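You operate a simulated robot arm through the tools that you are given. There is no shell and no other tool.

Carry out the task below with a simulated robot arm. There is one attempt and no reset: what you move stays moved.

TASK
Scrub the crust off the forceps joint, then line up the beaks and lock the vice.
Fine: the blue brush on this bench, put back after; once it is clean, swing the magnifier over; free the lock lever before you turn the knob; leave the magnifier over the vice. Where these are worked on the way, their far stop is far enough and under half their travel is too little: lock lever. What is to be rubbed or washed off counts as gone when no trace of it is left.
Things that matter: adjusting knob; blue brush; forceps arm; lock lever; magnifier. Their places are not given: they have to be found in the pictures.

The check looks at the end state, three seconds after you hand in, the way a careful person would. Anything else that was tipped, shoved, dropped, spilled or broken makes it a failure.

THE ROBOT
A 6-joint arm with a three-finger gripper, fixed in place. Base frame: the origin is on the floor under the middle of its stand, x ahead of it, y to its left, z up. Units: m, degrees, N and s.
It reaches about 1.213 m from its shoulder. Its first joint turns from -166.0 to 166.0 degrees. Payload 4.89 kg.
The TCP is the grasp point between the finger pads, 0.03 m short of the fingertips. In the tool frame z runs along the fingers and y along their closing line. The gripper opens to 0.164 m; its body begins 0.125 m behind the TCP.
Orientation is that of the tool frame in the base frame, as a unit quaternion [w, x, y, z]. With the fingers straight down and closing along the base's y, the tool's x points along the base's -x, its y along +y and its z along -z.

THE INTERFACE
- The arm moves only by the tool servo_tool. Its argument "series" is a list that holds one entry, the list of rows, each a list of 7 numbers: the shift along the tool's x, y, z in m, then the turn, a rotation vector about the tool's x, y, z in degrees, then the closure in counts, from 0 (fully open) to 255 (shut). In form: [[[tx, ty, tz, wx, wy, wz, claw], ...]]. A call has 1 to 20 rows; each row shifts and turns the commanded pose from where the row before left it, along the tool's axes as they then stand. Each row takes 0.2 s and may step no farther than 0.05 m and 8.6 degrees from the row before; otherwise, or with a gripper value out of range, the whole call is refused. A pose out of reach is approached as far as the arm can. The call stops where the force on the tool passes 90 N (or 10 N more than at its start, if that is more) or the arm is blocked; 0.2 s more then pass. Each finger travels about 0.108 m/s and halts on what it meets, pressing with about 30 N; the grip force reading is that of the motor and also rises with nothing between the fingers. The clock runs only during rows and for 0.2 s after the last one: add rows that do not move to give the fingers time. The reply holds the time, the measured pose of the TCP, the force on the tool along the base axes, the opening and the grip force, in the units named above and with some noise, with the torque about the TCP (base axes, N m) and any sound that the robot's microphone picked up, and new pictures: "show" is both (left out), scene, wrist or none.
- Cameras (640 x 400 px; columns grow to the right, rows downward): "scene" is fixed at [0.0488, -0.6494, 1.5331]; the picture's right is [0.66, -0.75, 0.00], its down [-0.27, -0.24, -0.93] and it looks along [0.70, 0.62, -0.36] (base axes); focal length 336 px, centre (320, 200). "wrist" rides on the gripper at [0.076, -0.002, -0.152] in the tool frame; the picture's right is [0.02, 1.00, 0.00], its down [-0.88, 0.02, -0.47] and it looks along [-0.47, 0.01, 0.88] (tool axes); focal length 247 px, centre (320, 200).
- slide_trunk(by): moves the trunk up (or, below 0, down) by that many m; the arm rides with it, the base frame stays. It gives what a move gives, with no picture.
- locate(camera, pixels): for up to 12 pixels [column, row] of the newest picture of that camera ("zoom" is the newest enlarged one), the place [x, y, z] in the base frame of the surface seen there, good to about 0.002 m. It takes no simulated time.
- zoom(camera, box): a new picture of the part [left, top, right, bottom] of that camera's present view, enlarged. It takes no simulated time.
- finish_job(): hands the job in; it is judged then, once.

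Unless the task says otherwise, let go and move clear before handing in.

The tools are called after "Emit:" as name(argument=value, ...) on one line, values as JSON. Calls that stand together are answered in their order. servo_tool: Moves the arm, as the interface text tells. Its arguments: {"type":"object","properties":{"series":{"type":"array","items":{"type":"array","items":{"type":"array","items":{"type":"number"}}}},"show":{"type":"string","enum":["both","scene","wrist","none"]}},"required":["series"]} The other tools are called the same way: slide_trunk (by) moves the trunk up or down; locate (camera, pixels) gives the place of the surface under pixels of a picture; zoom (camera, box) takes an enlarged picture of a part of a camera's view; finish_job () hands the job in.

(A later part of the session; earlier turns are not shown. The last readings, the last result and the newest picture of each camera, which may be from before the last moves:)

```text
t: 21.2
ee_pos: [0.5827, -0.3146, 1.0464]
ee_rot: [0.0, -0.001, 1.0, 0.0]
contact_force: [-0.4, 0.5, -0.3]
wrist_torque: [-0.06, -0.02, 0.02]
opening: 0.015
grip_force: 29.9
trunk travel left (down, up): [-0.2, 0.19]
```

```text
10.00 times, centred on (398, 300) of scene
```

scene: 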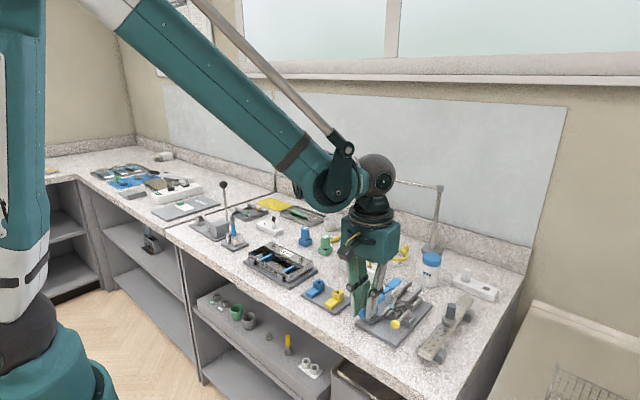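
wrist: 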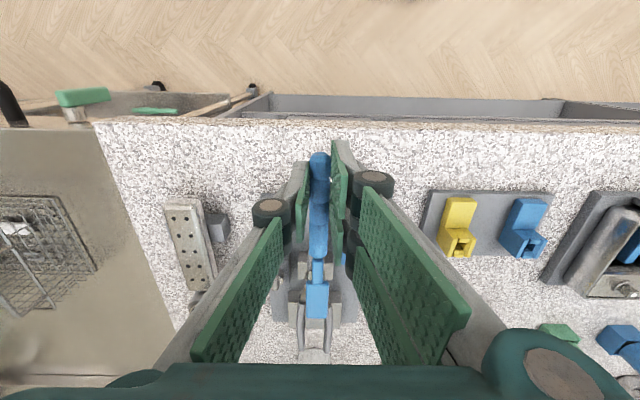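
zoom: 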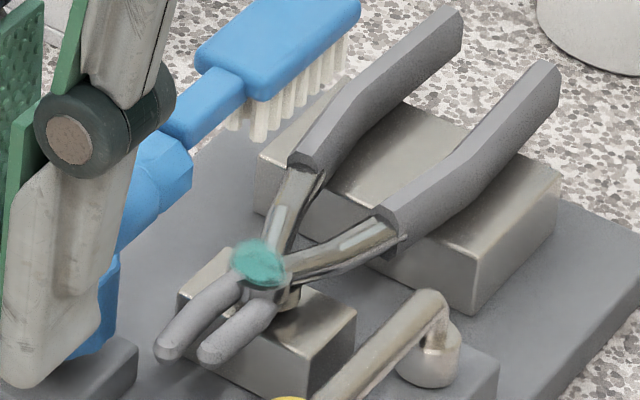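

The crust at (258,262) in the zoom looks fainter/lighter than before, so scrubbing works. I'll go back down slightly deeper and scrub longer.

Emit:
servo_tool(series=[[[0, 0, 0.03, 0, 0, 0, 255], [0, 0, 0.021, 0, 0, 0, 255], [0.01, 0, 0.001, 0, 0, 0, 255], [-0.01, 0, 0, 0, 0, 0, 255], [-0.01, 0, 0, 0, 0, 0, 255], [0.01, 0, 0, 0, 0, 0, 255], [0.01, 0, 0, 0, 0, 0, 255], [-0.01, 0, 0, 0, 0, 0, 255], [-0.01, 0, 0, 0, 0, 0, 255], [0.01, 0, 0, 0, 0, 0, 255], [0.01, 0, 0, 0, 0, 0, 255], [-0.01, 0, 0, 0, 0, 0, 255], [-0.01, 0, 0, 0, 0, 0, 255], [0.01, 0, 0, 0, 0, 0, 255], [0.01, 0, 0, 0, 0, 0, 255], [-0.01, 0, 0, 0, 0, 0, 255], [-0.01, 0, 0, 0, 0, 0, 255], [0.01, 0, 0, 0, 0, 0, 255], [0.01, 0, 0, 0, 0, 0, 255], [-0.01, 0, 0, 0, 0, 0, 255]]], show="none")

Emit:
servo_tool(series=[[[-0.01, 0, 0, 0, 0, 0, 255], [0.01, 0, 0, 0, 0, 0, 255], [0.01, 0, 0, 0, 0, 0, 255], [-0.01, 0, 0, 0, 0, 0, 255], [-0.01, 0, 0, 0, 0, 0, 255], [0.01, 0, 0, 0, 0, 0, 255], [0.01, 0, 0, 0, 0, 0, 255], [-0.01, 0, 0, 0, 0, 0, 255], [-0.01, 0, 0, 0, 0, 0, 255], [0.01, 0, 0, 0, 0, 0, 255], [0, 0.006, 0, 0, 0, 0, 255], [0, -0.012, 0, 0, 0, 0, 255], [0, 0.012, 0, 0, 0, 0, 255], [0, -0.012, 0, 0, 0, 0, 255], [0, 0.006, 0, 0, 0, 0, 255], [0, 0, -0.02, 0, 0, 0, 255], [0, 0, -0.032, 0, 0, 0, 255], [0, 0, 0, 0, 0, 0, 255]]], show="scene")

Emit:
zoom(camera="scene", box=[378, 280, 418, 320])

```text
t: 25.4
ee_pos: [0.5813, -0.3156, 0.9948]
ee_rot: [0.0, 0.0, 1.0, 0.0]
contact_force: [-0.3, 0.3, 0.7]
wrist_torque: [-0.04, -0.03, -0.04]
opening: 0.0153
grip_force: 30.1
trunk travel left (down, up): [-0.2, 0.19]
```

```text
t: 29.2
ee_pos: [0.5818, -0.3138, 1.0488]
ee_rot: [0.0, 0.0, 1.0, 0.0]
contact_force: [0.0, -0.3, 0.2]
wrist_torque: [-0.01, -0.03, 0.0]
opening: 0.0151
grip_force: 30.3
trunk travel left (down, up): [-0.2, 0.19]
```

scene: 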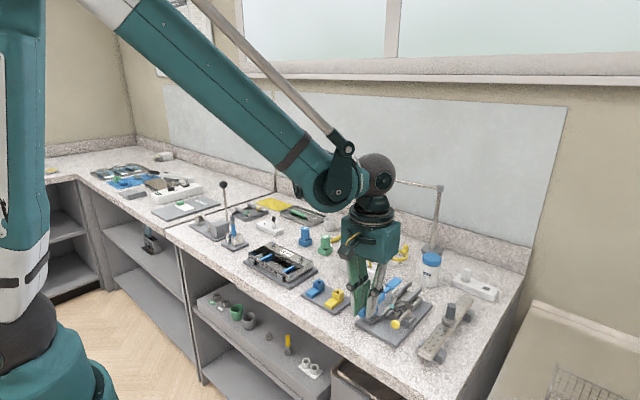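

```text
10.00 times, centred on (398, 300) of scene
```

zoom: 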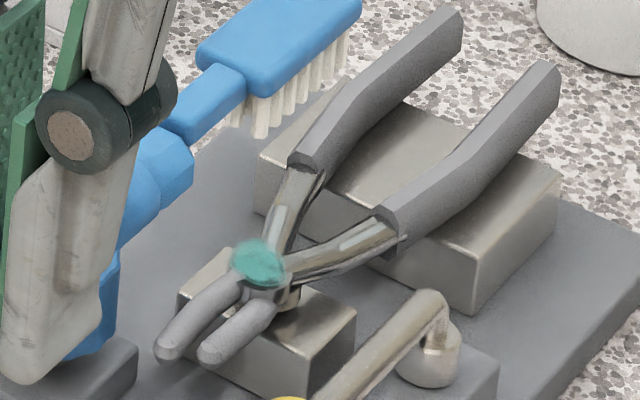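

The crust at zoom (258,262) hardly changed, so the bristles may not be pressing. I'll measure the bristle tip height now versus TCP.

Emit:
zoom(camera="scene", box=[390, 275, 420, 300])

Emit:
locate(camera="scene", pixels=[[391.8, 293.2], [391.8, 292.5], [392.5, 293], [395, 290.5], [398, 288], [400.3, 285.5], [389.5, 290.5], [392, 290], [400, 283], [391.8, 306.2]])

```text
16.00 times, centred on (405, 288) of scene
```

zoom: 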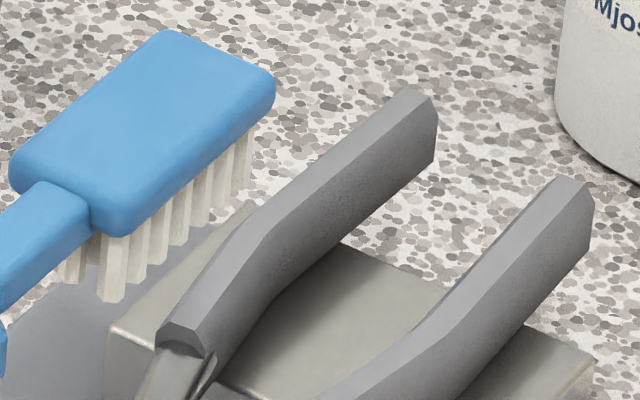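

```text
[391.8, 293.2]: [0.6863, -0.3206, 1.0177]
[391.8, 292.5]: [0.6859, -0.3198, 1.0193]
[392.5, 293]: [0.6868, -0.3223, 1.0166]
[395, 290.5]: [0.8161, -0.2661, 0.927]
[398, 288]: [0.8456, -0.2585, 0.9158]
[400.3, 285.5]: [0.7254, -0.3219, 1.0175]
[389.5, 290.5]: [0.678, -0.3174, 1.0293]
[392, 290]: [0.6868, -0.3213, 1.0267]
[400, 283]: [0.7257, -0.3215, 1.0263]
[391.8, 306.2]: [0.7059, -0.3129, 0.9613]
```

Bristle tips are 0.033 m below TCP, so at TCP z≈0.995 they only just grazed the crust (top 0.961). I'll go lower until I feel force.

Emit:
servo_tool(series=[[[0, 0, 0.03, 0, 0, 0, 255], [0, 0, 0.022, 0, 0, 0, 255], [0, 0, 0.002, 0, 0, 0, 255], [0, 0, 0.002, 0, 0, 0, 255], [0, 0, 0, 0, 0, 0, 255]]], show="scene")

Emit:
zoom(camera="scene", box=[378, 280, 418, 320])

```text
t: 30.4
ee_pos: [0.5835, -0.3145, 0.9905]
ee_rot: [0.0, 0.0, 1.0, 0.0]
contact_force: [-3.0, 0.0, 4.3]
wrist_torque: [0.02, -0.56, 0.02]
opening: 0.015
grip_force: 29.9
trunk travel left (down, up): [-0.2, 0.19]
```

scene: 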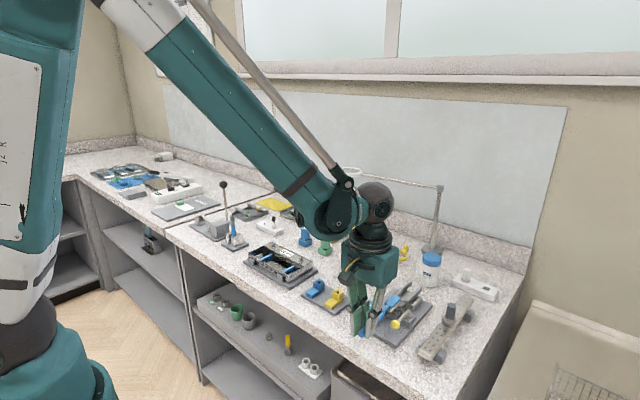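

```text
10.00 times, centred on (398, 300) of scene
```

zoom: 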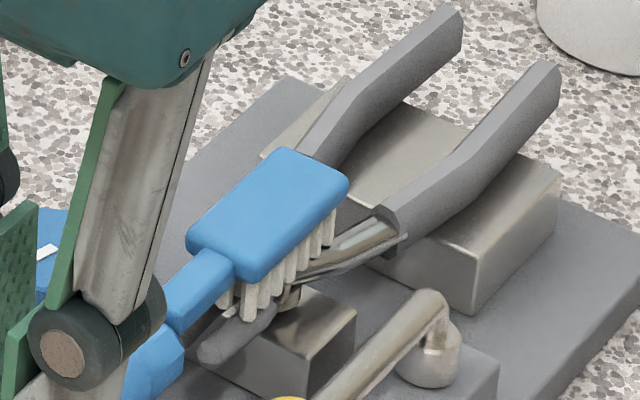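

Now there's ≈4 N of contact. I'll scrub at this height with modest strokes.

Emit:
servo_tool(series=[[[0.008, 0, 0, 0, 0, 0, 255], [-0.008, 0, 0, 0, 0, 0, 255], [-0.008, 0, 0, 0, 0, 0, 255], [0.008, 0, 0, 0, 0, 0, 255], [0.008, 0, 0, 0, 0, 0, 255], [-0.008, 0, 0, 0, 0, 0, 255], [-0.008, 0, 0, 0, 0, 0, 255], [0.008, 0, 0, 0, 0, 0, 255], [0.008, 0, 0, 0, 0, 0, 255], [-0.008, 0, 0, 0, 0, 0, 255], [-0.008, 0, 0, 0, 0, 0, 255], [0.008, 0, 0, 0, 0, 0, 255], [0, 0, 0, 0, 0, 0, 255]]], show="none")

Emit:
servo_tool(series=[[[0, 0, -0.025, 0, 0, 0, 255], [0, 0, -0.03, 0, 0, 0, 255], [0, 0, 0, 0, 0, 0, 255]]], show="scene")

Emit:
zoom(camera="scene", box=[378, 280, 418, 320])

```text
t: 33.2
ee_pos: [0.5837, -0.3139, 0.9887]
ee_rot: [0.0, -0.001, 1.0, 0.0]
contact_force: [0.2, 1.3, 1.1]
wrist_torque: [0.06, -0.24, 0.1]
opening: 0.0152
grip_force: 29.5
trunk travel left (down, up): [-0.2, 0.19]
```

```text
t: 34.0
ee_pos: [0.5826, -0.3137, 1.0455]
ee_rot: [0.0, 0.0, 1.0, 0.0]
contact_force: [-0.3, 0.9, -0.1]
wrist_torque: [-0.04, -0.02, 0.01]
opening: 0.0153
grip_force: 30.4
trunk travel left (down, up): [-0.2, 0.19]
```

scene: 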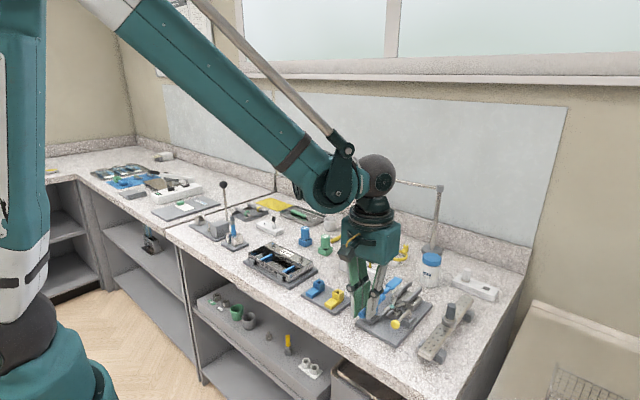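

```text
10.00 times, centred on (398, 300) of scene
```

zoom: 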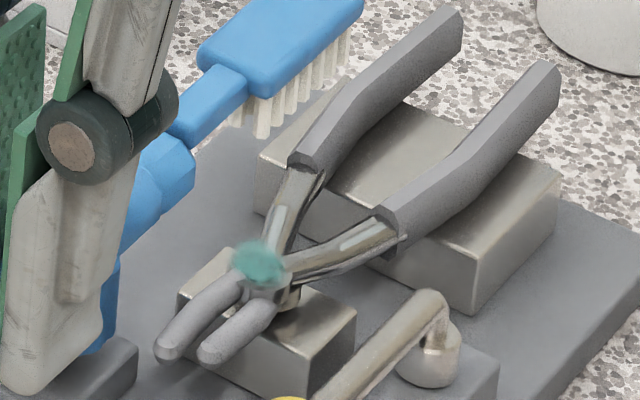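

The crust looks a bit more faded and blotchy after pressed strokes. I'll press slightly deeper and scrub much more.

Emit:
servo_tool(series=[[[0, 0, 0.03, 0, 0, 0, 255], [0, 0, 0.025, 0, 0, 0, 255], [0.01, 0, 0.001, 0, 0, 0, 255], [-0.01, 0, 0, 0, 0, 0, 255], [-0.01, 0, 0, 0, 0, 0, 255], [0.01, 0, 0, 0, 0, 0, 255], [0.01, 0, 0, 0, 0, 0, 255], [-0.01, 0, 0, 0, 0, 0, 255], [-0.01, 0, 0, 0, 0, 0, 255], [0.01, 0, 0, 0, 0, 0, 255], [0.01, 0, 0, 0, 0, 0, 255], [-0.01, 0, 0, 0, 0, 0, 255], [-0.01, 0, 0, 0, 0, 0, 255], [0.01, 0, 0, 0, 0, 0, 255], [0.01, 0, 0, 0, 0, 0, 255], [-0.01, 0, 0, 0, 0, 0, 255], [-0.01, 0, 0, 0, 0, 0, 255], [0.01, 0, 0, 0, 0, 0, 255], [0.01, 0, 0, 0, 0, 0, 255], [-0.01, 0, 0, 0, 0, 0, 255]]], show="none")

Emit:
servo_tool(series=[[[-0.01, 0, 0, 0, 0, 0, 255], [0.01, 0, 0, 0, 0, 0, 255], [0.01, 0, 0, 0, 0, 0, 255], [-0.01, 0, 0, 0, 0, 0, 255], [-0.01, 0, 0, 0, 0, 0, 255], [0.01, 0, 0, 0, 0, 0, 255], [0.01, 0, 0, 0, 0, 0, 255], [-0.01, 0, 0, 0, 0, 0, 255], [-0.01, 0, 0, 0, 0, 0, 255], [0.01, 0, 0, 0, 0, 0, 255], [0.01, 0, 0, 0, 0, 0, 255], [-0.01, 0, 0, 0, 0, 0, 255], [-0.01, 0, 0, 0, 0, 0, 255], [0.01, 0, 0, 0, 0, 0, 255], [0, 0, -0.026, 0, 0, 0, 255], [0, 0, -0.03, 0, 0, 0, 255], [0, 0, 0, 0, 0, 0, 255]]], show="scene")

Emit:
zoom(camera="scene", box=[378, 280, 418, 320])

```text
t: 38.2
ee_pos: [0.5841, -0.3173, 0.989]
ee_rot: [0.0, 0.0, 1.0, -0.001]
contact_force: [-0.1, -0.4, 1.9]
wrist_torque: [-0.01, -0.1, -0.06]
opening: 0.0151
grip_force: 29.9
trunk travel left (down, up): [-0.2, 0.19]
```

```text
t: 41.8
ee_pos: [0.5839, -0.3161, 1.0464]
ee_rot: [-0.001, 0.0, 1.0, 0.0]
contact_force: [-0.3, 0.1, 0.3]
wrist_torque: [-0.01, -0.05, 0.0]
opening: 0.0151
grip_force: 30.6
trunk travel left (down, up): [-0.2, 0.19]
```

scene: 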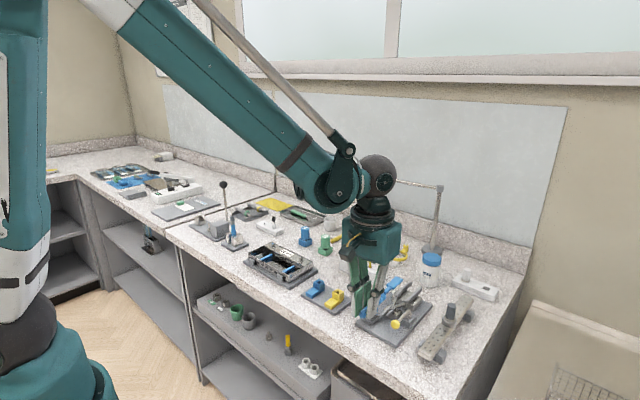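

```text
10.00 times, centred on (398, 300) of scene
```

zoom: 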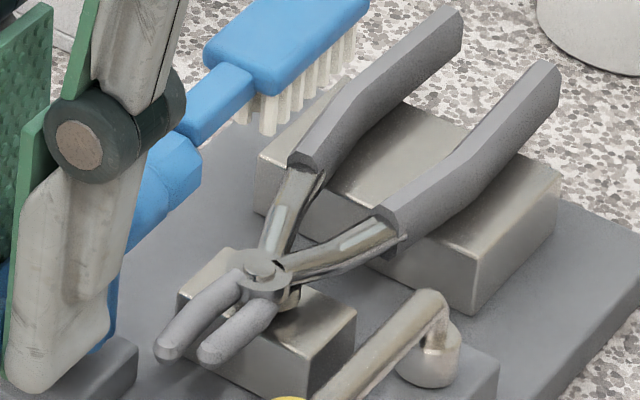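

The teal crust is gone from the joint at zoom (260,268). I'll check tighter for any trace.

Emit:
zoom(camera="scene", box=[383, 298, 401, 314])

Emit:
zoom(camera="scene", box=[340, 210, 400, 270])

```text
16.00 times, centred on (392, 306) of scene
```

zoom: 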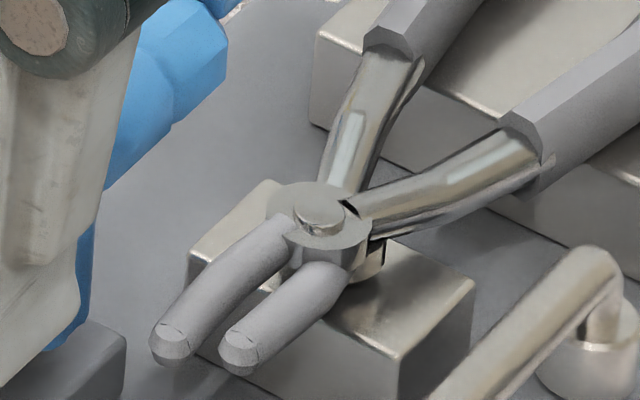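

```text
6.67 times, centred on (370, 240) of scene
```

zoom: 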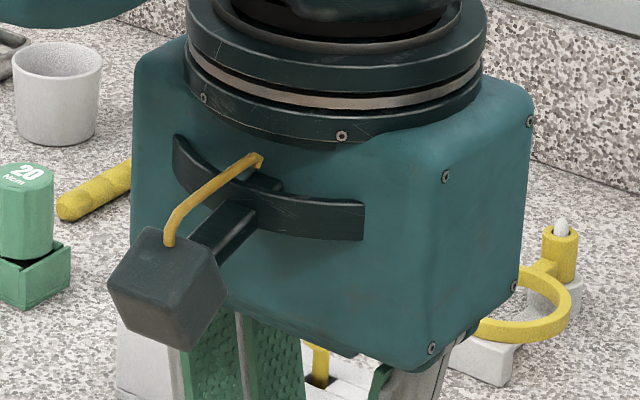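

No trace is left. Now I'll carry the blue brush back along the reverse path to above its original spot.

Emit:
servo_tool(series=[[[0, 0, -0.03, 0, 0, 0, 255], [0, 0, -0.03, 0, 0, 0, 255], [-0.0274, 0.0332, 0, 0, 0, 0, 255], [-0.0274, 0.0332, 0, 0, 0, 0, 255], [-0.0274, 0.0332, 0, 0, 0, 0, 255], [-0.0274, 0.0332, 0, 0, 0, 0, 255], [-0.0274, 0.0332, 0, 0, 0, 0, 255], [-0.0274, 0.0332, 0, 0, 0, 0, 255], [-0.0274, 0.0332, 0, 0, 0, 0, 255], [-0.0274, 0.0332, 0, 0, 0, 0, 255], [-0.0274, 0.0332, 0, 0, 0, 0, 255], [-0.0274, 0.0332, 0, 0, 0, 0, 255], [-0.03, 0, 0.02, 0, 0, 0, 255], [-0.03, 0, 0.02, 0, 0, 0, 255], [-0.03, 0, 0.02, 0, 0, 0, 255], [0, 0, 0, 0, 0, 0, 255]]], show="both")

Emit:
zoom(camera="wrist", box=[240, 120, 400, 330])

Emit:
zoom(camera="scene", box=[310, 180, 400, 260])

```text
t: 45.2
ee_pos: [0.9491, 0.0179, 1.0418]
ee_rot: [0.0, -0.001, 1.0, 0.0]
contact_force: [0.6, 0.1, -1.3]
wrist_torque: [0.01, 0.15, -0.02]
opening: 0.0152
grip_force: 30.3
trunk travel left (down, up): [-0.2, 0.19]
```

scene: 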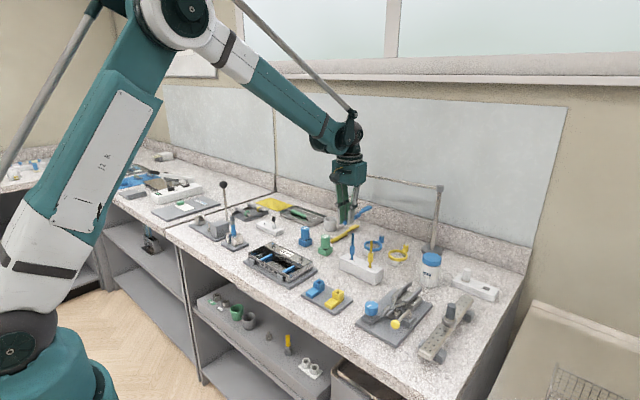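
wrist: 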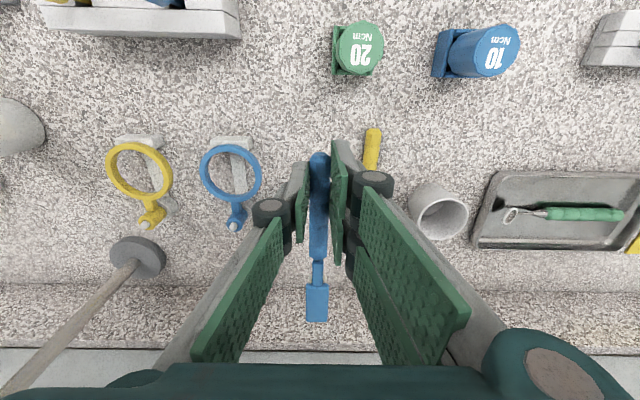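

```text
1.90 times, centred on (320, 225) of wrist
```

zoom: 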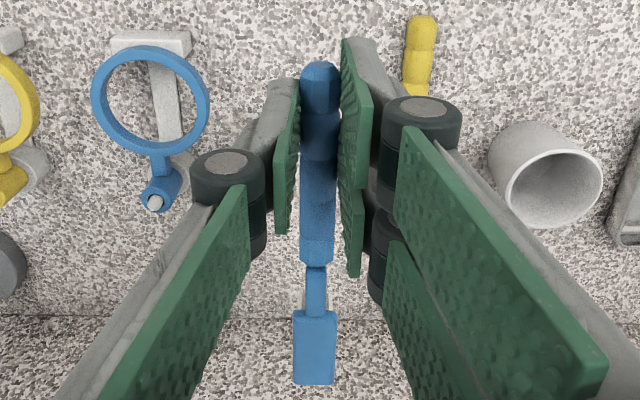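

```text
5.00 times, centred on (355, 220) of scene
```

zoom: 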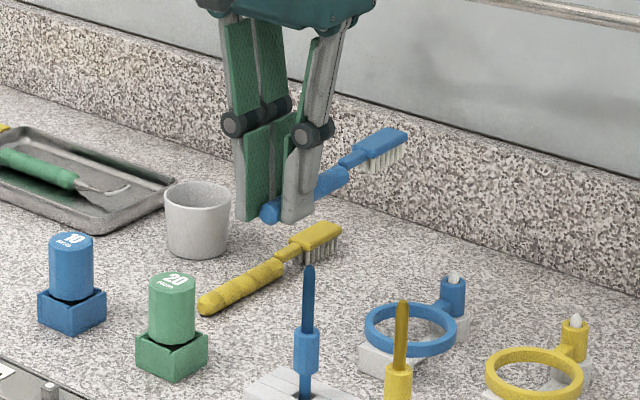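

The brush sits in the grip nearly as before. I'll correct by small x/y offsets and lower it to the bench.

Emit:
servo_tool(series=[[[-0.003, -0.0015, 0.03, 0, 0, 0, 255], [0, 0, 0.03, 0, 0, 0, 255], [0, 0, 0.02, 0, 0, 0, 255], [0, 0, 0.01, 0, 0, 0, 255], [0, 0, 0.005, 0, 0, 0, 255], [0, 0, 0, 0, 0, 0, 255]]], show="scene")

Emit:
zoom(camera="scene", box=[320, 200, 400, 260])

```text
t: 46.6
ee_pos: [0.9503, 0.0162, 0.9499]
ee_rot: [-0.001, -0.001, 1.0, -0.001]
contact_force: [-0.1, -0.2, 0.1]
wrist_torque: [-0.02, 0.01, -0.02]
opening: 0.015
grip_force: 30.3
trunk travel left (down, up): [-0.2, 0.19]
```

scene: 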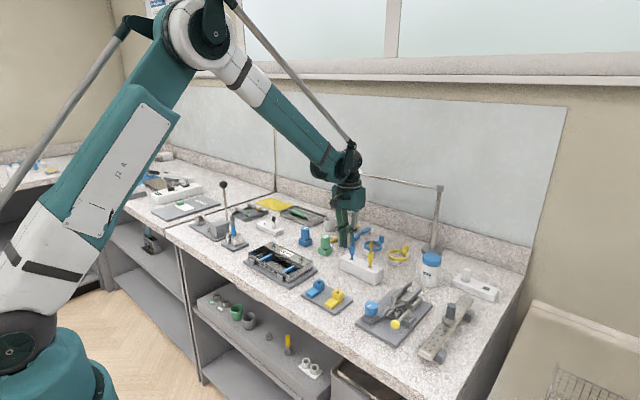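

```text
6.67 times, centred on (360, 230) of scene
```

zoom: 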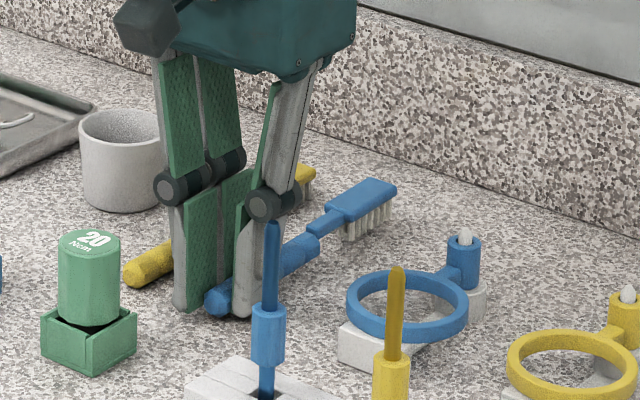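

Still ~2–3 mm above rest; I'll lower the last bit and open just enough to release.

Emit:
servo_tool(series=[[[0, 0, 0.001, 0, 0, 0, 255], [0, 0, 0.001, 0, 0, 0, 255], [0, 0, 0, 0, 0, 0, 255], [0, 0, 0, 0, 0, 0, 225], [0, 0, 0, 0, 0, 0, 200], [0, 0, 0, 0, 0, 0, 180], [0, 0, 0, 0, 0, 0, 180]]], show="wrist")

Emit:
zoom(camera="wrist", box=[240, 120, 400, 330])

```text
t: 48.2
ee_pos: [0.9516, 0.016, 0.948]
ee_rot: [0.0, 0.001, 1.0, 0.0]
contact_force: [-0.1, -0.5, 0.3]
wrist_torque: [-0.02, 0.0, -0.01]
opening: 0.0481
grip_force: 0.0
trunk travel left (down, up): [-0.2, 0.19]
```

wrist: 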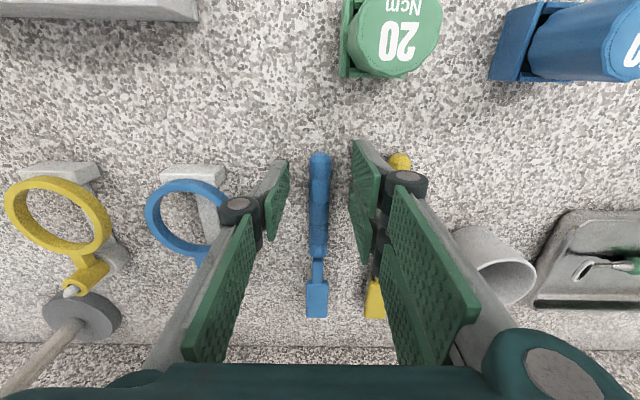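

```text
1.90 times, centred on (320, 225) of wrist
```

zoom: 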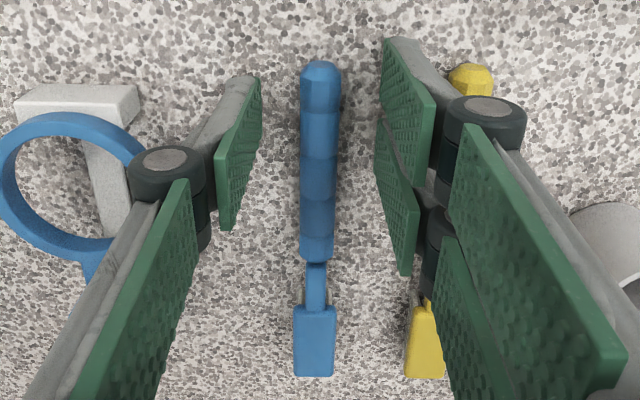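

The brush is back where it was (same pixels as before pick-up). I'll retreat upward and away, then examine the magnifier.

Emit:
servo_tool(series=[[[0, 0, -0.02, 0, 0, 0, 180], [0, 0, -0.04, 0, 0, 0, 180], [0, 0, -0.045, 0, 0, 0, 180], [0.03, 0, -0.035, 0, 0, 0, 180], [0.04, 0, -0.02, 0, 0, 0, 180], [0.03, 0, -0.035, 0, 0, 0, 180], [0, 0, -0.045, 0, 0, 0, 180], [0, 0, -0.045, 0, 0, 0, 180], [0, 0, 0, 0, 0, 0, 180]]], show="both")

Emit:
zoom(camera="scene", box=[320, 150, 460, 260])

Emit:
zoom(camera="wrist", box=[160, 150, 480, 400])

```text
t: 50.2
ee_pos: [0.8493, 0.0171, 1.2327]
ee_rot: [0.0, 0.0, 1.0, 0.0]
contact_force: [-1.1, -0.7, 0.3]
wrist_torque: [0.0, -0.02, -0.04]
opening: 0.0481
grip_force: 0.1
trunk travel left (down, up): [-0.2, 0.19]
```

scene: 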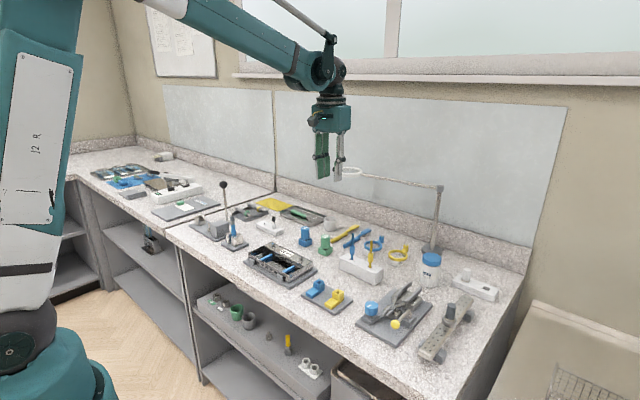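
wrist: 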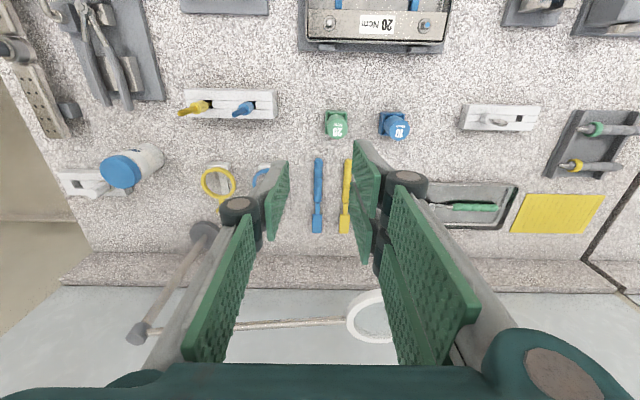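

```text
3.64 times, centred on (390, 205) of scene
```

zoom: 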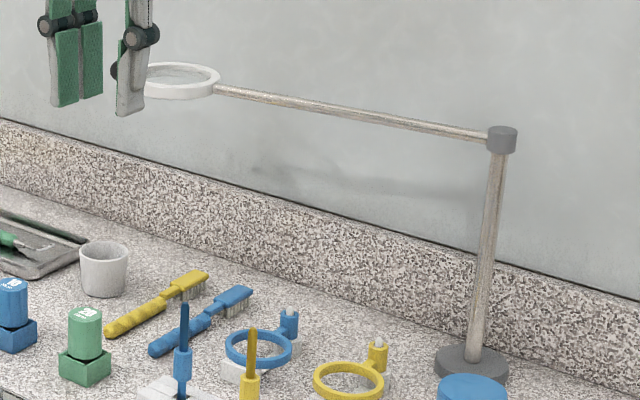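

```text
1.60 times, centred on (320, 275) of wrist
```

zoom: 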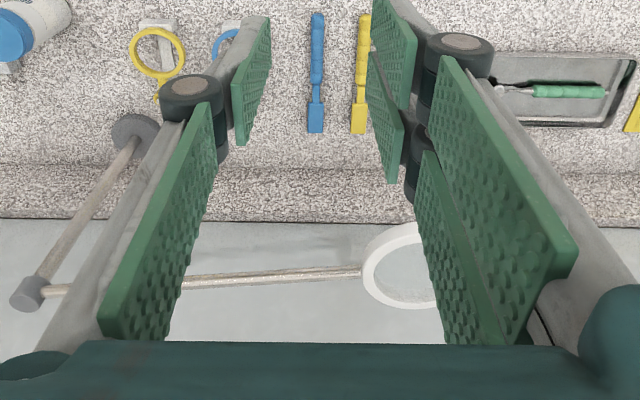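

The magnifier rod runs from the post cap at scene (438,187) to the ring at (361,173). I'll locate points on rod, ring and cap.

Emit:
locate(camera="scene", pixels=[[365.3, 174.8], [375, 176.4], [385, 178.1], [398.2, 180.3], [412, 182.7], [425.7, 185.2], [433, 186.5], [440, 184], [438, 200]])

Emit:
locate(camera="wrist", pixels=[[348, 318], [382, 294], [380, 337], [340, 321], [300, 323], [260, 326], [237, 328], [137, 333], [355, 300], [362, 335]])

Emit:
zoom(camera="scene", box=[330, 155, 380, 195])

```text
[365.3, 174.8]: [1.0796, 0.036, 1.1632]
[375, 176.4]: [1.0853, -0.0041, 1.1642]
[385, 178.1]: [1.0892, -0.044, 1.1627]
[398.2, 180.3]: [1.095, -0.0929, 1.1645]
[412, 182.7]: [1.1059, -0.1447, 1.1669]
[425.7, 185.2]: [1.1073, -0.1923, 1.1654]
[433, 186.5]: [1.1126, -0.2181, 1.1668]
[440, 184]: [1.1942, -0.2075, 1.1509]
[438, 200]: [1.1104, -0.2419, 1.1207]
```

```text
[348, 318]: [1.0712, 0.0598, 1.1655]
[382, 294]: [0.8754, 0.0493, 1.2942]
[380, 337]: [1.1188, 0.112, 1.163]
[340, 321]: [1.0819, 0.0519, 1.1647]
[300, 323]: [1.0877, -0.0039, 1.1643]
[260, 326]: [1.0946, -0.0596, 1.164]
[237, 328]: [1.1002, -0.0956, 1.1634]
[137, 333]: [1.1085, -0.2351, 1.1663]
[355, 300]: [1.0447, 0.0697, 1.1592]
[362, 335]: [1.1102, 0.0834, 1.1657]
```

```text
10.00 times, centred on (355, 175) of scene
```

zoom: 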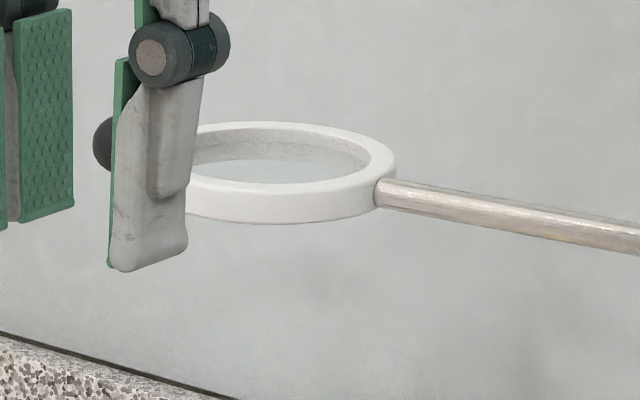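

Rod centre is ≈z 1.159, hinge axis ≈(1.112,-0.24), lens radius from hinge ≈0.35, current bearing ≈97°; the vice is at bearing ≈190.7°. I'll turn the tool ~83° so the fingers can straddle the rod, then move above it.

Emit:
servo_tool(series=[[[0, 0, 0, 0, 0, 8.28, 180], [0, 0, 0, 0, 0, 8.28, 180], [0, 0, 0, 0, 0, 8.28, 180], [0, 0, 0, 0, 0, 8.28, 180], [0, 0, 0, 0, 0, 8.28, 180], [0, 0, 0, 0, 0, 8.28, 180], [0, 0, 0, 0, 0, 8.28, 180], [0, 0, 0, 0, 0, 8.28, 180], [0, 0, 0, 0, 0, 8.28, 180], [0, 0, 0, 0, 0, 8.28, 180], [-0.0147, 0.0381, 0, 0, 0, 0, 180], [-0.0147, 0.0381, 0, 0, 0, 0, 180], [-0.0147, 0.0381, 0, 0, 0, 0, 180], [0, 0, 0, 0, 0, 0, 180]]], show="both")

```text
t: 53.2
ee_pos: [0.9718, -0.0123, 1.232]
ee_rot: [0.0, 0.661, 0.751, 0.0]
contact_force: [1.5, 0.3, -1.4]
wrist_torque: [0.02, 0.21, -0.01]
opening: 0.0481
grip_force: 0.0
trunk travel left (down, up): [-0.2, 0.19]
```

scene: 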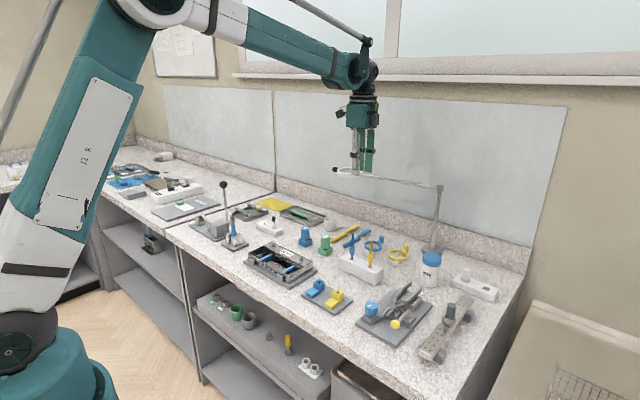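
wrist: 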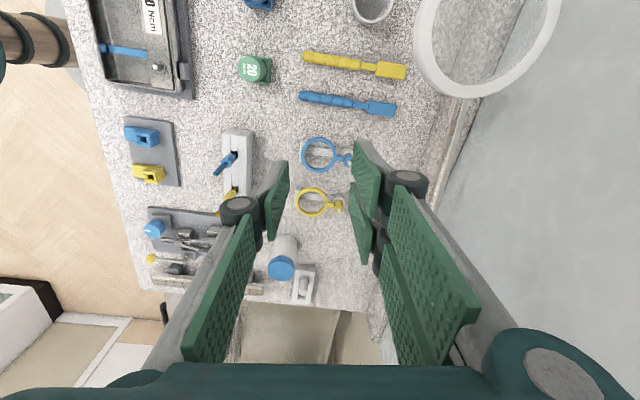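

The tool is turned properly; the ring is at upper right in the wrist view. I'll move the remaining distance over the rod.

Emit:
servo_tool(series=[[[-0.0147, 0.0381, 0, 0, 0, 0, 180], [-0.0147, 0.0381, 0, 0, 0, 0, 180], [-0.0147, 0.0381, 0, 0, 0, 0, 180], [0, 0, 0, 0, 0, 0, 180], [0, 0, 0, 0, 0, 0, 180]]], show="both")

Emit:
zoom(camera="scene", box=[330, 80, 450, 200])

```text
t: 54.4
ee_pos: [1.0876, -0.0424, 1.2309]
ee_rot: [0.001, 0.661, 0.75, -0.001]
contact_force: [0.3, -0.7, 0.2]
wrist_torque: [0.02, 0.04, 0.0]
opening: 0.0481
grip_force: 0.1
trunk travel left (down, up): [-0.2, 0.19]
```

scene: 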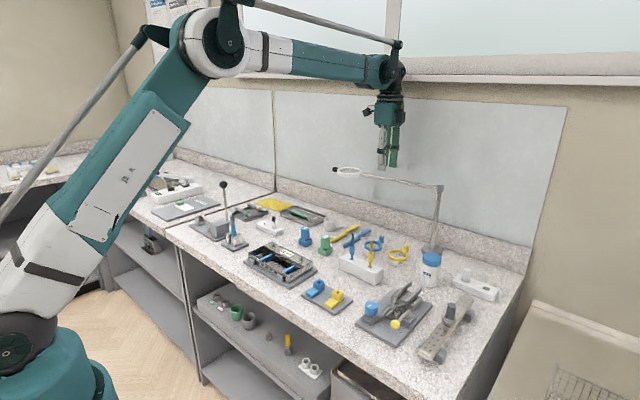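
wrist: 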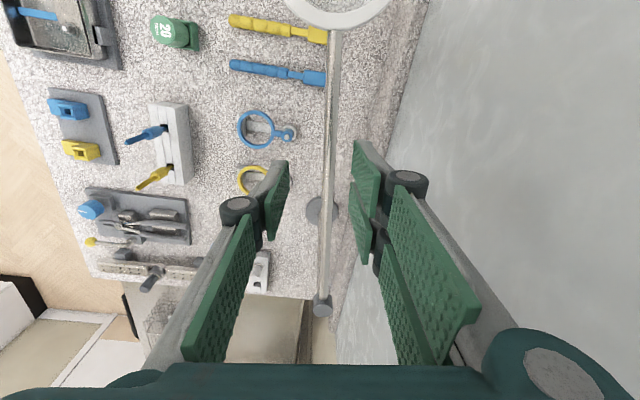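

```text
3.33 times, centred on (390, 140) of scene
```

zoom: 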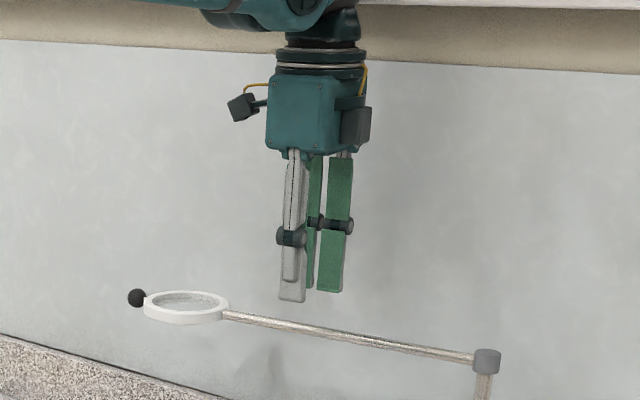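

The rod passes between the pads (column ≈330). I'll descend so the pads straddle the rod at its height.

Emit:
servo_tool(series=[[[0, 0, 0.025, 0, 0, 0, 180], [0, 0, 0.025, 0, 0, 0, 180], [0, 0, 0.021, 0, 0, 0, 180], [0, 0, 0, 0, 0, 0, 180]]], show="both")

Emit:
zoom(camera="scene", box=[330, 100, 450, 220])

```text
t: 55.4
ee_pos: [1.0861, -0.0429, 1.1611]
ee_rot: [-0.001, 0.662, 0.75, 0.0]
contact_force: [0.0, 0.1, -0.1]
wrist_torque: [0.02, 0.06, 0.0]
opening: 0.0481
grip_force: 0.1
trunk travel left (down, up): [-0.2, 0.19]
```

scene: 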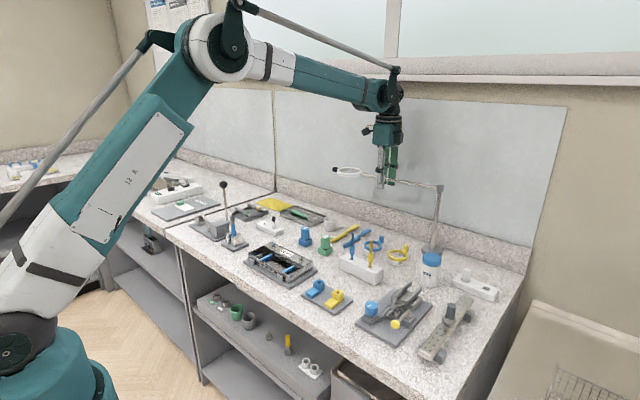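
wrist: 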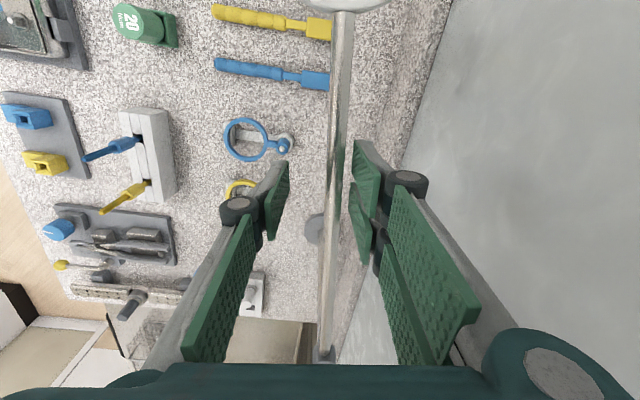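

```text
3.33 times, centred on (390, 160) of scene
```

zoom: 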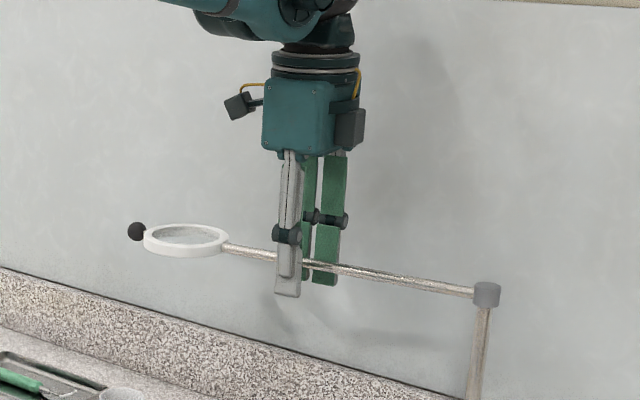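

The rod is caged between the fingers. I'll narrow the gap and start swinging along the arc in 4° steps, then check.

Emit:
servo_tool(series=[[[0, 0, 0, 0, 0, 0, 205], [0, 0, 0, 0, 0, 0, 222], [0, 0, 0, 0, 0, 0, 222], [-0.0001, -0.007, 0, 0, 0, -2, 222], [-0.00049, -0.01395, 0, 0, 0, -4, 222], [-0.00049, -0.01395, 0, 0, 0, -4, 222], [-0.00049, -0.01395, 0, 0, 0, -4, 222], [-0.00049, -0.01395, 0, 0, 0, -4, 222], [0, 0, 0, 0, 0, 0, 222]]], show="both")

```text
t: 57.4
ee_pos: [1.0271, -0.061, 1.1617]
ee_rot: [0.0, 0.535, 0.845, 0.0]
contact_force: [-0.1, 0.1, 0.2]
wrist_torque: [0.01, -0.08, 0.01]
opening: 0.0212
grip_force: 0.0
trunk travel left (down, up): [-0.2, 0.19]
```

scene: 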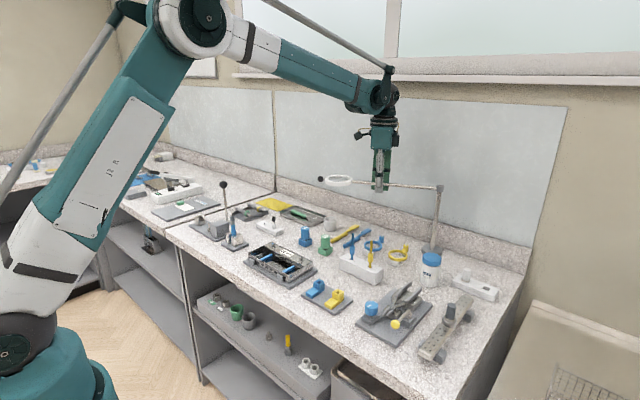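
wrist: 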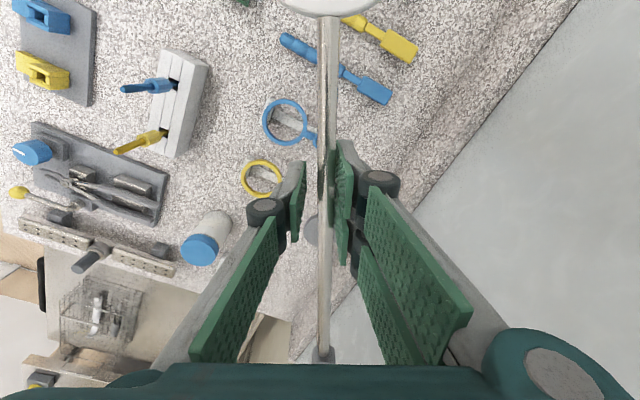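

The magnifier swings smoothly with no force. Continuing the arc by another 64°.

Emit:
servo_tool(series=[[[-0.00049, -0.01395, 0, 0, 0, -4, 222], [-0.00049, -0.01395, 0, 0, 0, -4, 222], [-0.00049, -0.01395, 0, 0, 0, -4, 222], [-0.00049, -0.01395, 0, 0, 0, -4, 222], [-0.00049, -0.01395, 0, 0, 0, -4, 222], [-0.00049, -0.01395, 0, 0, 0, -4, 222], [-0.00049, -0.01395, 0, 0, 0, -4, 222], [-0.00049, -0.01395, 0, 0, 0, -4, 222], [-0.00049, -0.01395, 0, 0, 0, -4, 222], [-0.00049, -0.01395, 0, 0, 0, -4, 222], [-0.00049, -0.01395, 0, 0, 0, -4, 222], [-0.00049, -0.01395, 0, 0, 0, -4, 222], [-0.00049, -0.01395, 0, 0, 0, -4, 222], [-0.00049, -0.01395, 0, 0, 0, -4, 222], [-0.00049, -0.01395, 0, 0, 0, -4, 222], [0, 0, 0, 0, 0, 0, 222]]], show="both")

```text
t: 60.8
ee_pos: [0.9138, -0.2264, 1.1601]
ee_rot: [-0.001, 0.042, 0.999, 0.0]
contact_force: [-0.7, -0.1, 0.7]
wrist_torque: [0.0, 0.02, 0.01]
opening: 0.0212
grip_force: 0.0
trunk travel left (down, up): [-0.2, 0.19]
```

scene: 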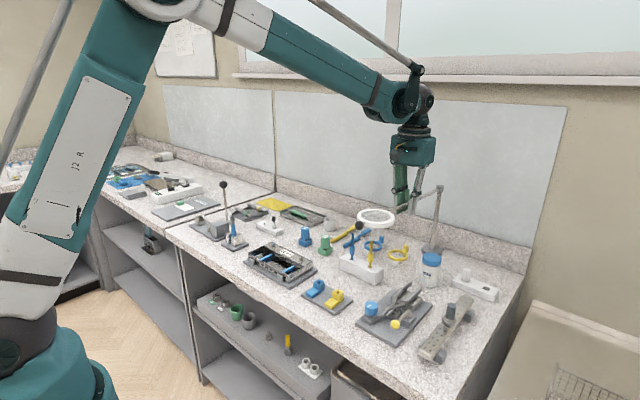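
wrist: 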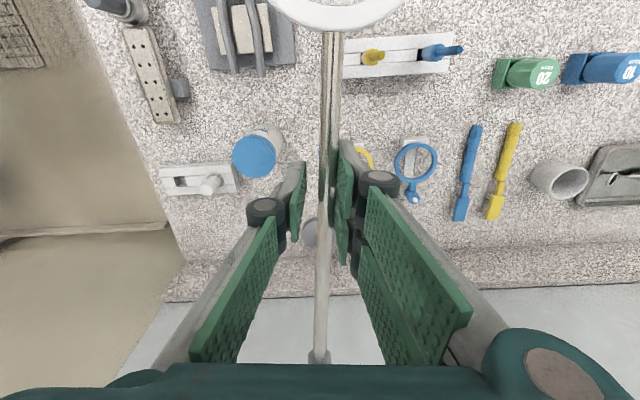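

About 78° done; ring now at scene (376,218). I'll go another 16° and then measure where the lens sits.

Emit:
servo_tool(series=[[[-0.00049, -0.01395, 0, 0, 0, -4, 222], [-0.00049, -0.01395, 0, 0, 0, -4, 222], [-0.00049, -0.01395, 0, 0, 0, -4, 222], [-0.00027, -0.01046, 0, 0, 0, -3, 222], [0, 0, 0, 0, 0, 0, 222]]], show="both")

Emit:
zoom(camera="scene", box=[340, 180, 460, 340])

```text
t: 62.0
ee_pos: [0.9163, -0.2785, 1.1605]
ee_rot: [0.001, -0.089, 0.996, 0.0]
contact_force: [-0.9, -0.1, 0.2]
wrist_torque: [0.01, -0.01, 0.03]
opening: 0.0212
grip_force: 0.0
trunk travel left (down, up): [-0.2, 0.19]
```

scene: 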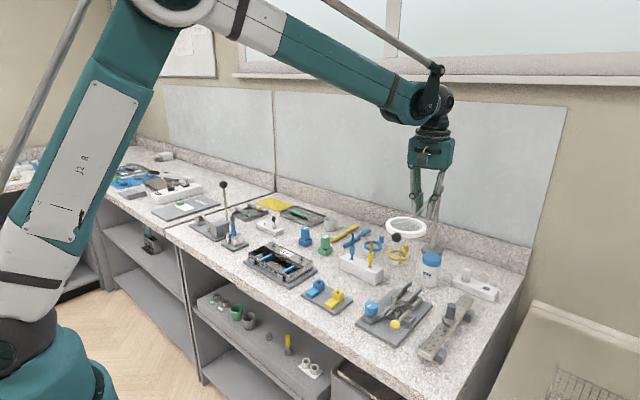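
wrist: 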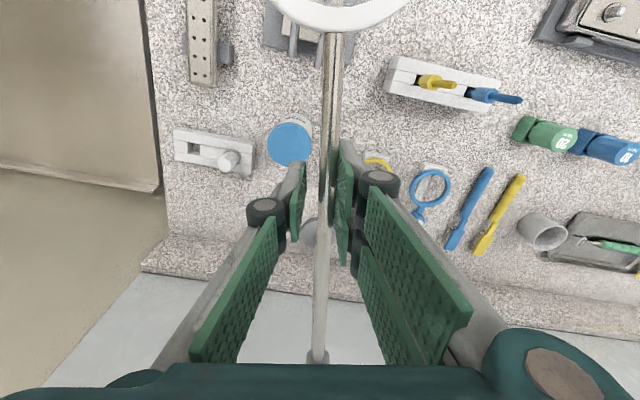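

```text
2.50 times, centred on (400, 260) of scene
```

zoom: 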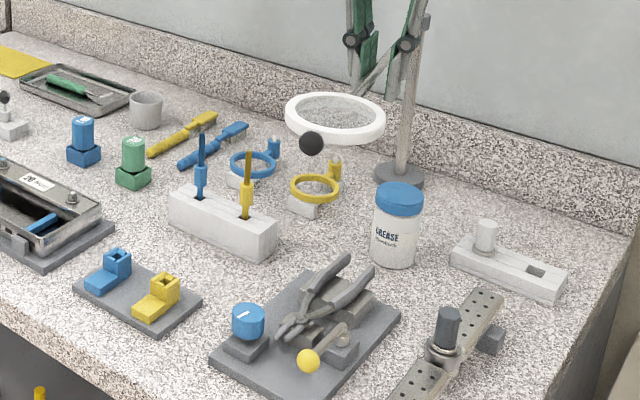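

Let me measure the ball and ring positions now.

Emit:
locate(camera="scene", pixels=[[396.4, 237.2], [386.8, 225], [425, 230], [408, 237], [403, 218.5], [420, 222]])

Emit:
locate(camera="wrist", pixels=[[333, 32], [330, 80], [326, 150], [320, 300], [318, 350], [275, 10], [400, 5]])

```text
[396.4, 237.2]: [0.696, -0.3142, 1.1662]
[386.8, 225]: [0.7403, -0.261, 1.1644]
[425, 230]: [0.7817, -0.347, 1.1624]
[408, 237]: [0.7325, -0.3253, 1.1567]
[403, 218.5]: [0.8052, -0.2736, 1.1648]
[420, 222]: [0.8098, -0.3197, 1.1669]
```

```text
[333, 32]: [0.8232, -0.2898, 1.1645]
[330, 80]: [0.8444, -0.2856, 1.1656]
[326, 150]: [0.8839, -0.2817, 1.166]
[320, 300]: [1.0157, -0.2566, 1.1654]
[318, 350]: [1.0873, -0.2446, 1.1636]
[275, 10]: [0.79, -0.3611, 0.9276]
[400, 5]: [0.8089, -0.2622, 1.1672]
```

Lens centre ≈(0.766,-0.301), nearly on the line to the vice; I'll nudge 0.7° further, then open and lift away.

Emit:
servo_tool(series=[[[0, -0.00244, 0, 0, 0, -0.7, 222], [0, 0, 0, 0, 0, 0, 222], [0, 0, 0, 0, 0, 0, 200], [0, 0, 0, 0, 0, 0, 180], [0, 0, 0, 0, 0, 0, 175], [0, 0, -0.02, 0, 0, 0, 175], [0, 0, -0.04, 0, 0, 0, 175], [0, 0, -0.04, 0, 0, 0, 175], [0, 0, 0, 0, 0, 0, 175]]], show="both")

Emit:
zoom(camera="scene", box=[340, 180, 460, 340])

Emit:
locate(camera="scene", pixels=[[396.4, 237.2], [386.8, 225], [425, 230], [408, 237], [403, 218.5], [420, 222]])

```text
t: 64.0
ee_pos: [0.9154, -0.2807, 1.2626]
ee_rot: [0.0, -0.094, 0.996, 0.0]
contact_force: [-1.0, 0.3, 0.8]
wrist_torque: [-0.06, -0.11, 0.01]
opening: 0.0514
grip_force: 0.1
trunk travel left (down, up): [-0.2, 0.19]
```

scene: 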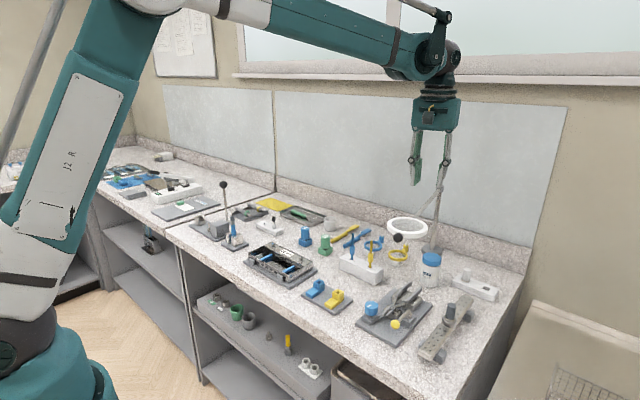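
wrist: 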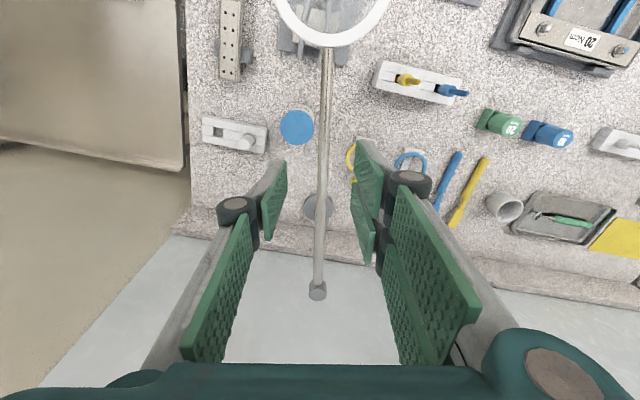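

```text
2.50 times, centred on (400, 260) of scene
```

zoom: 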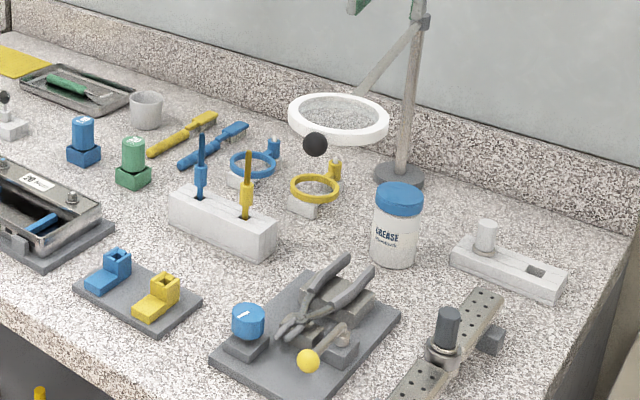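

```text
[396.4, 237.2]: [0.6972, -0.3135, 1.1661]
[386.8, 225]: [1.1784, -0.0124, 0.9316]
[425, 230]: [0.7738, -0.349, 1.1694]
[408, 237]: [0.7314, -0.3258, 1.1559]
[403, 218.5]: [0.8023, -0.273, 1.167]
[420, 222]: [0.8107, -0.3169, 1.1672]
```

The magnifier is now over the vice (ball ≈(0.70,-0.314), ring x 0.71–0.82). Next I'll study the lock lever closely to decide how to move it.

Emit:
zoom(camera="scene", box=[380, 295, 420, 335])

Emit:
zoom(camera="scene", box=[355, 275, 440, 350])

```text
10.00 times, centred on (400, 315) of scene
```

zoom: 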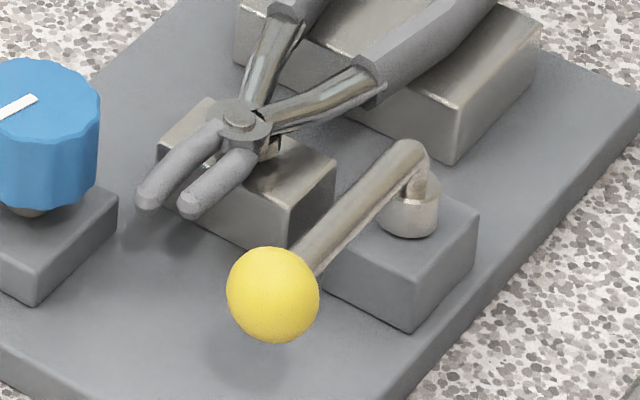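

```text
5.33 times, centred on (398, 312) of scene
```

zoom: 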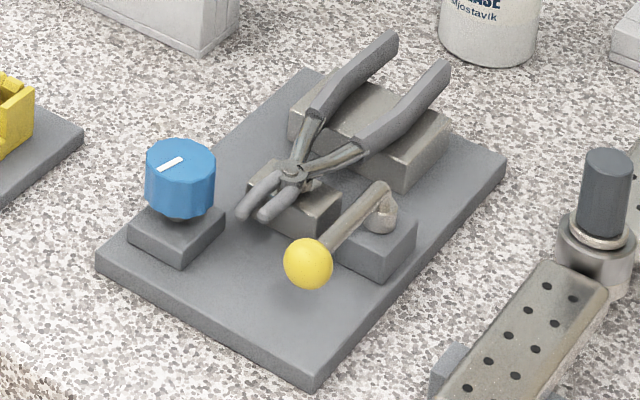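

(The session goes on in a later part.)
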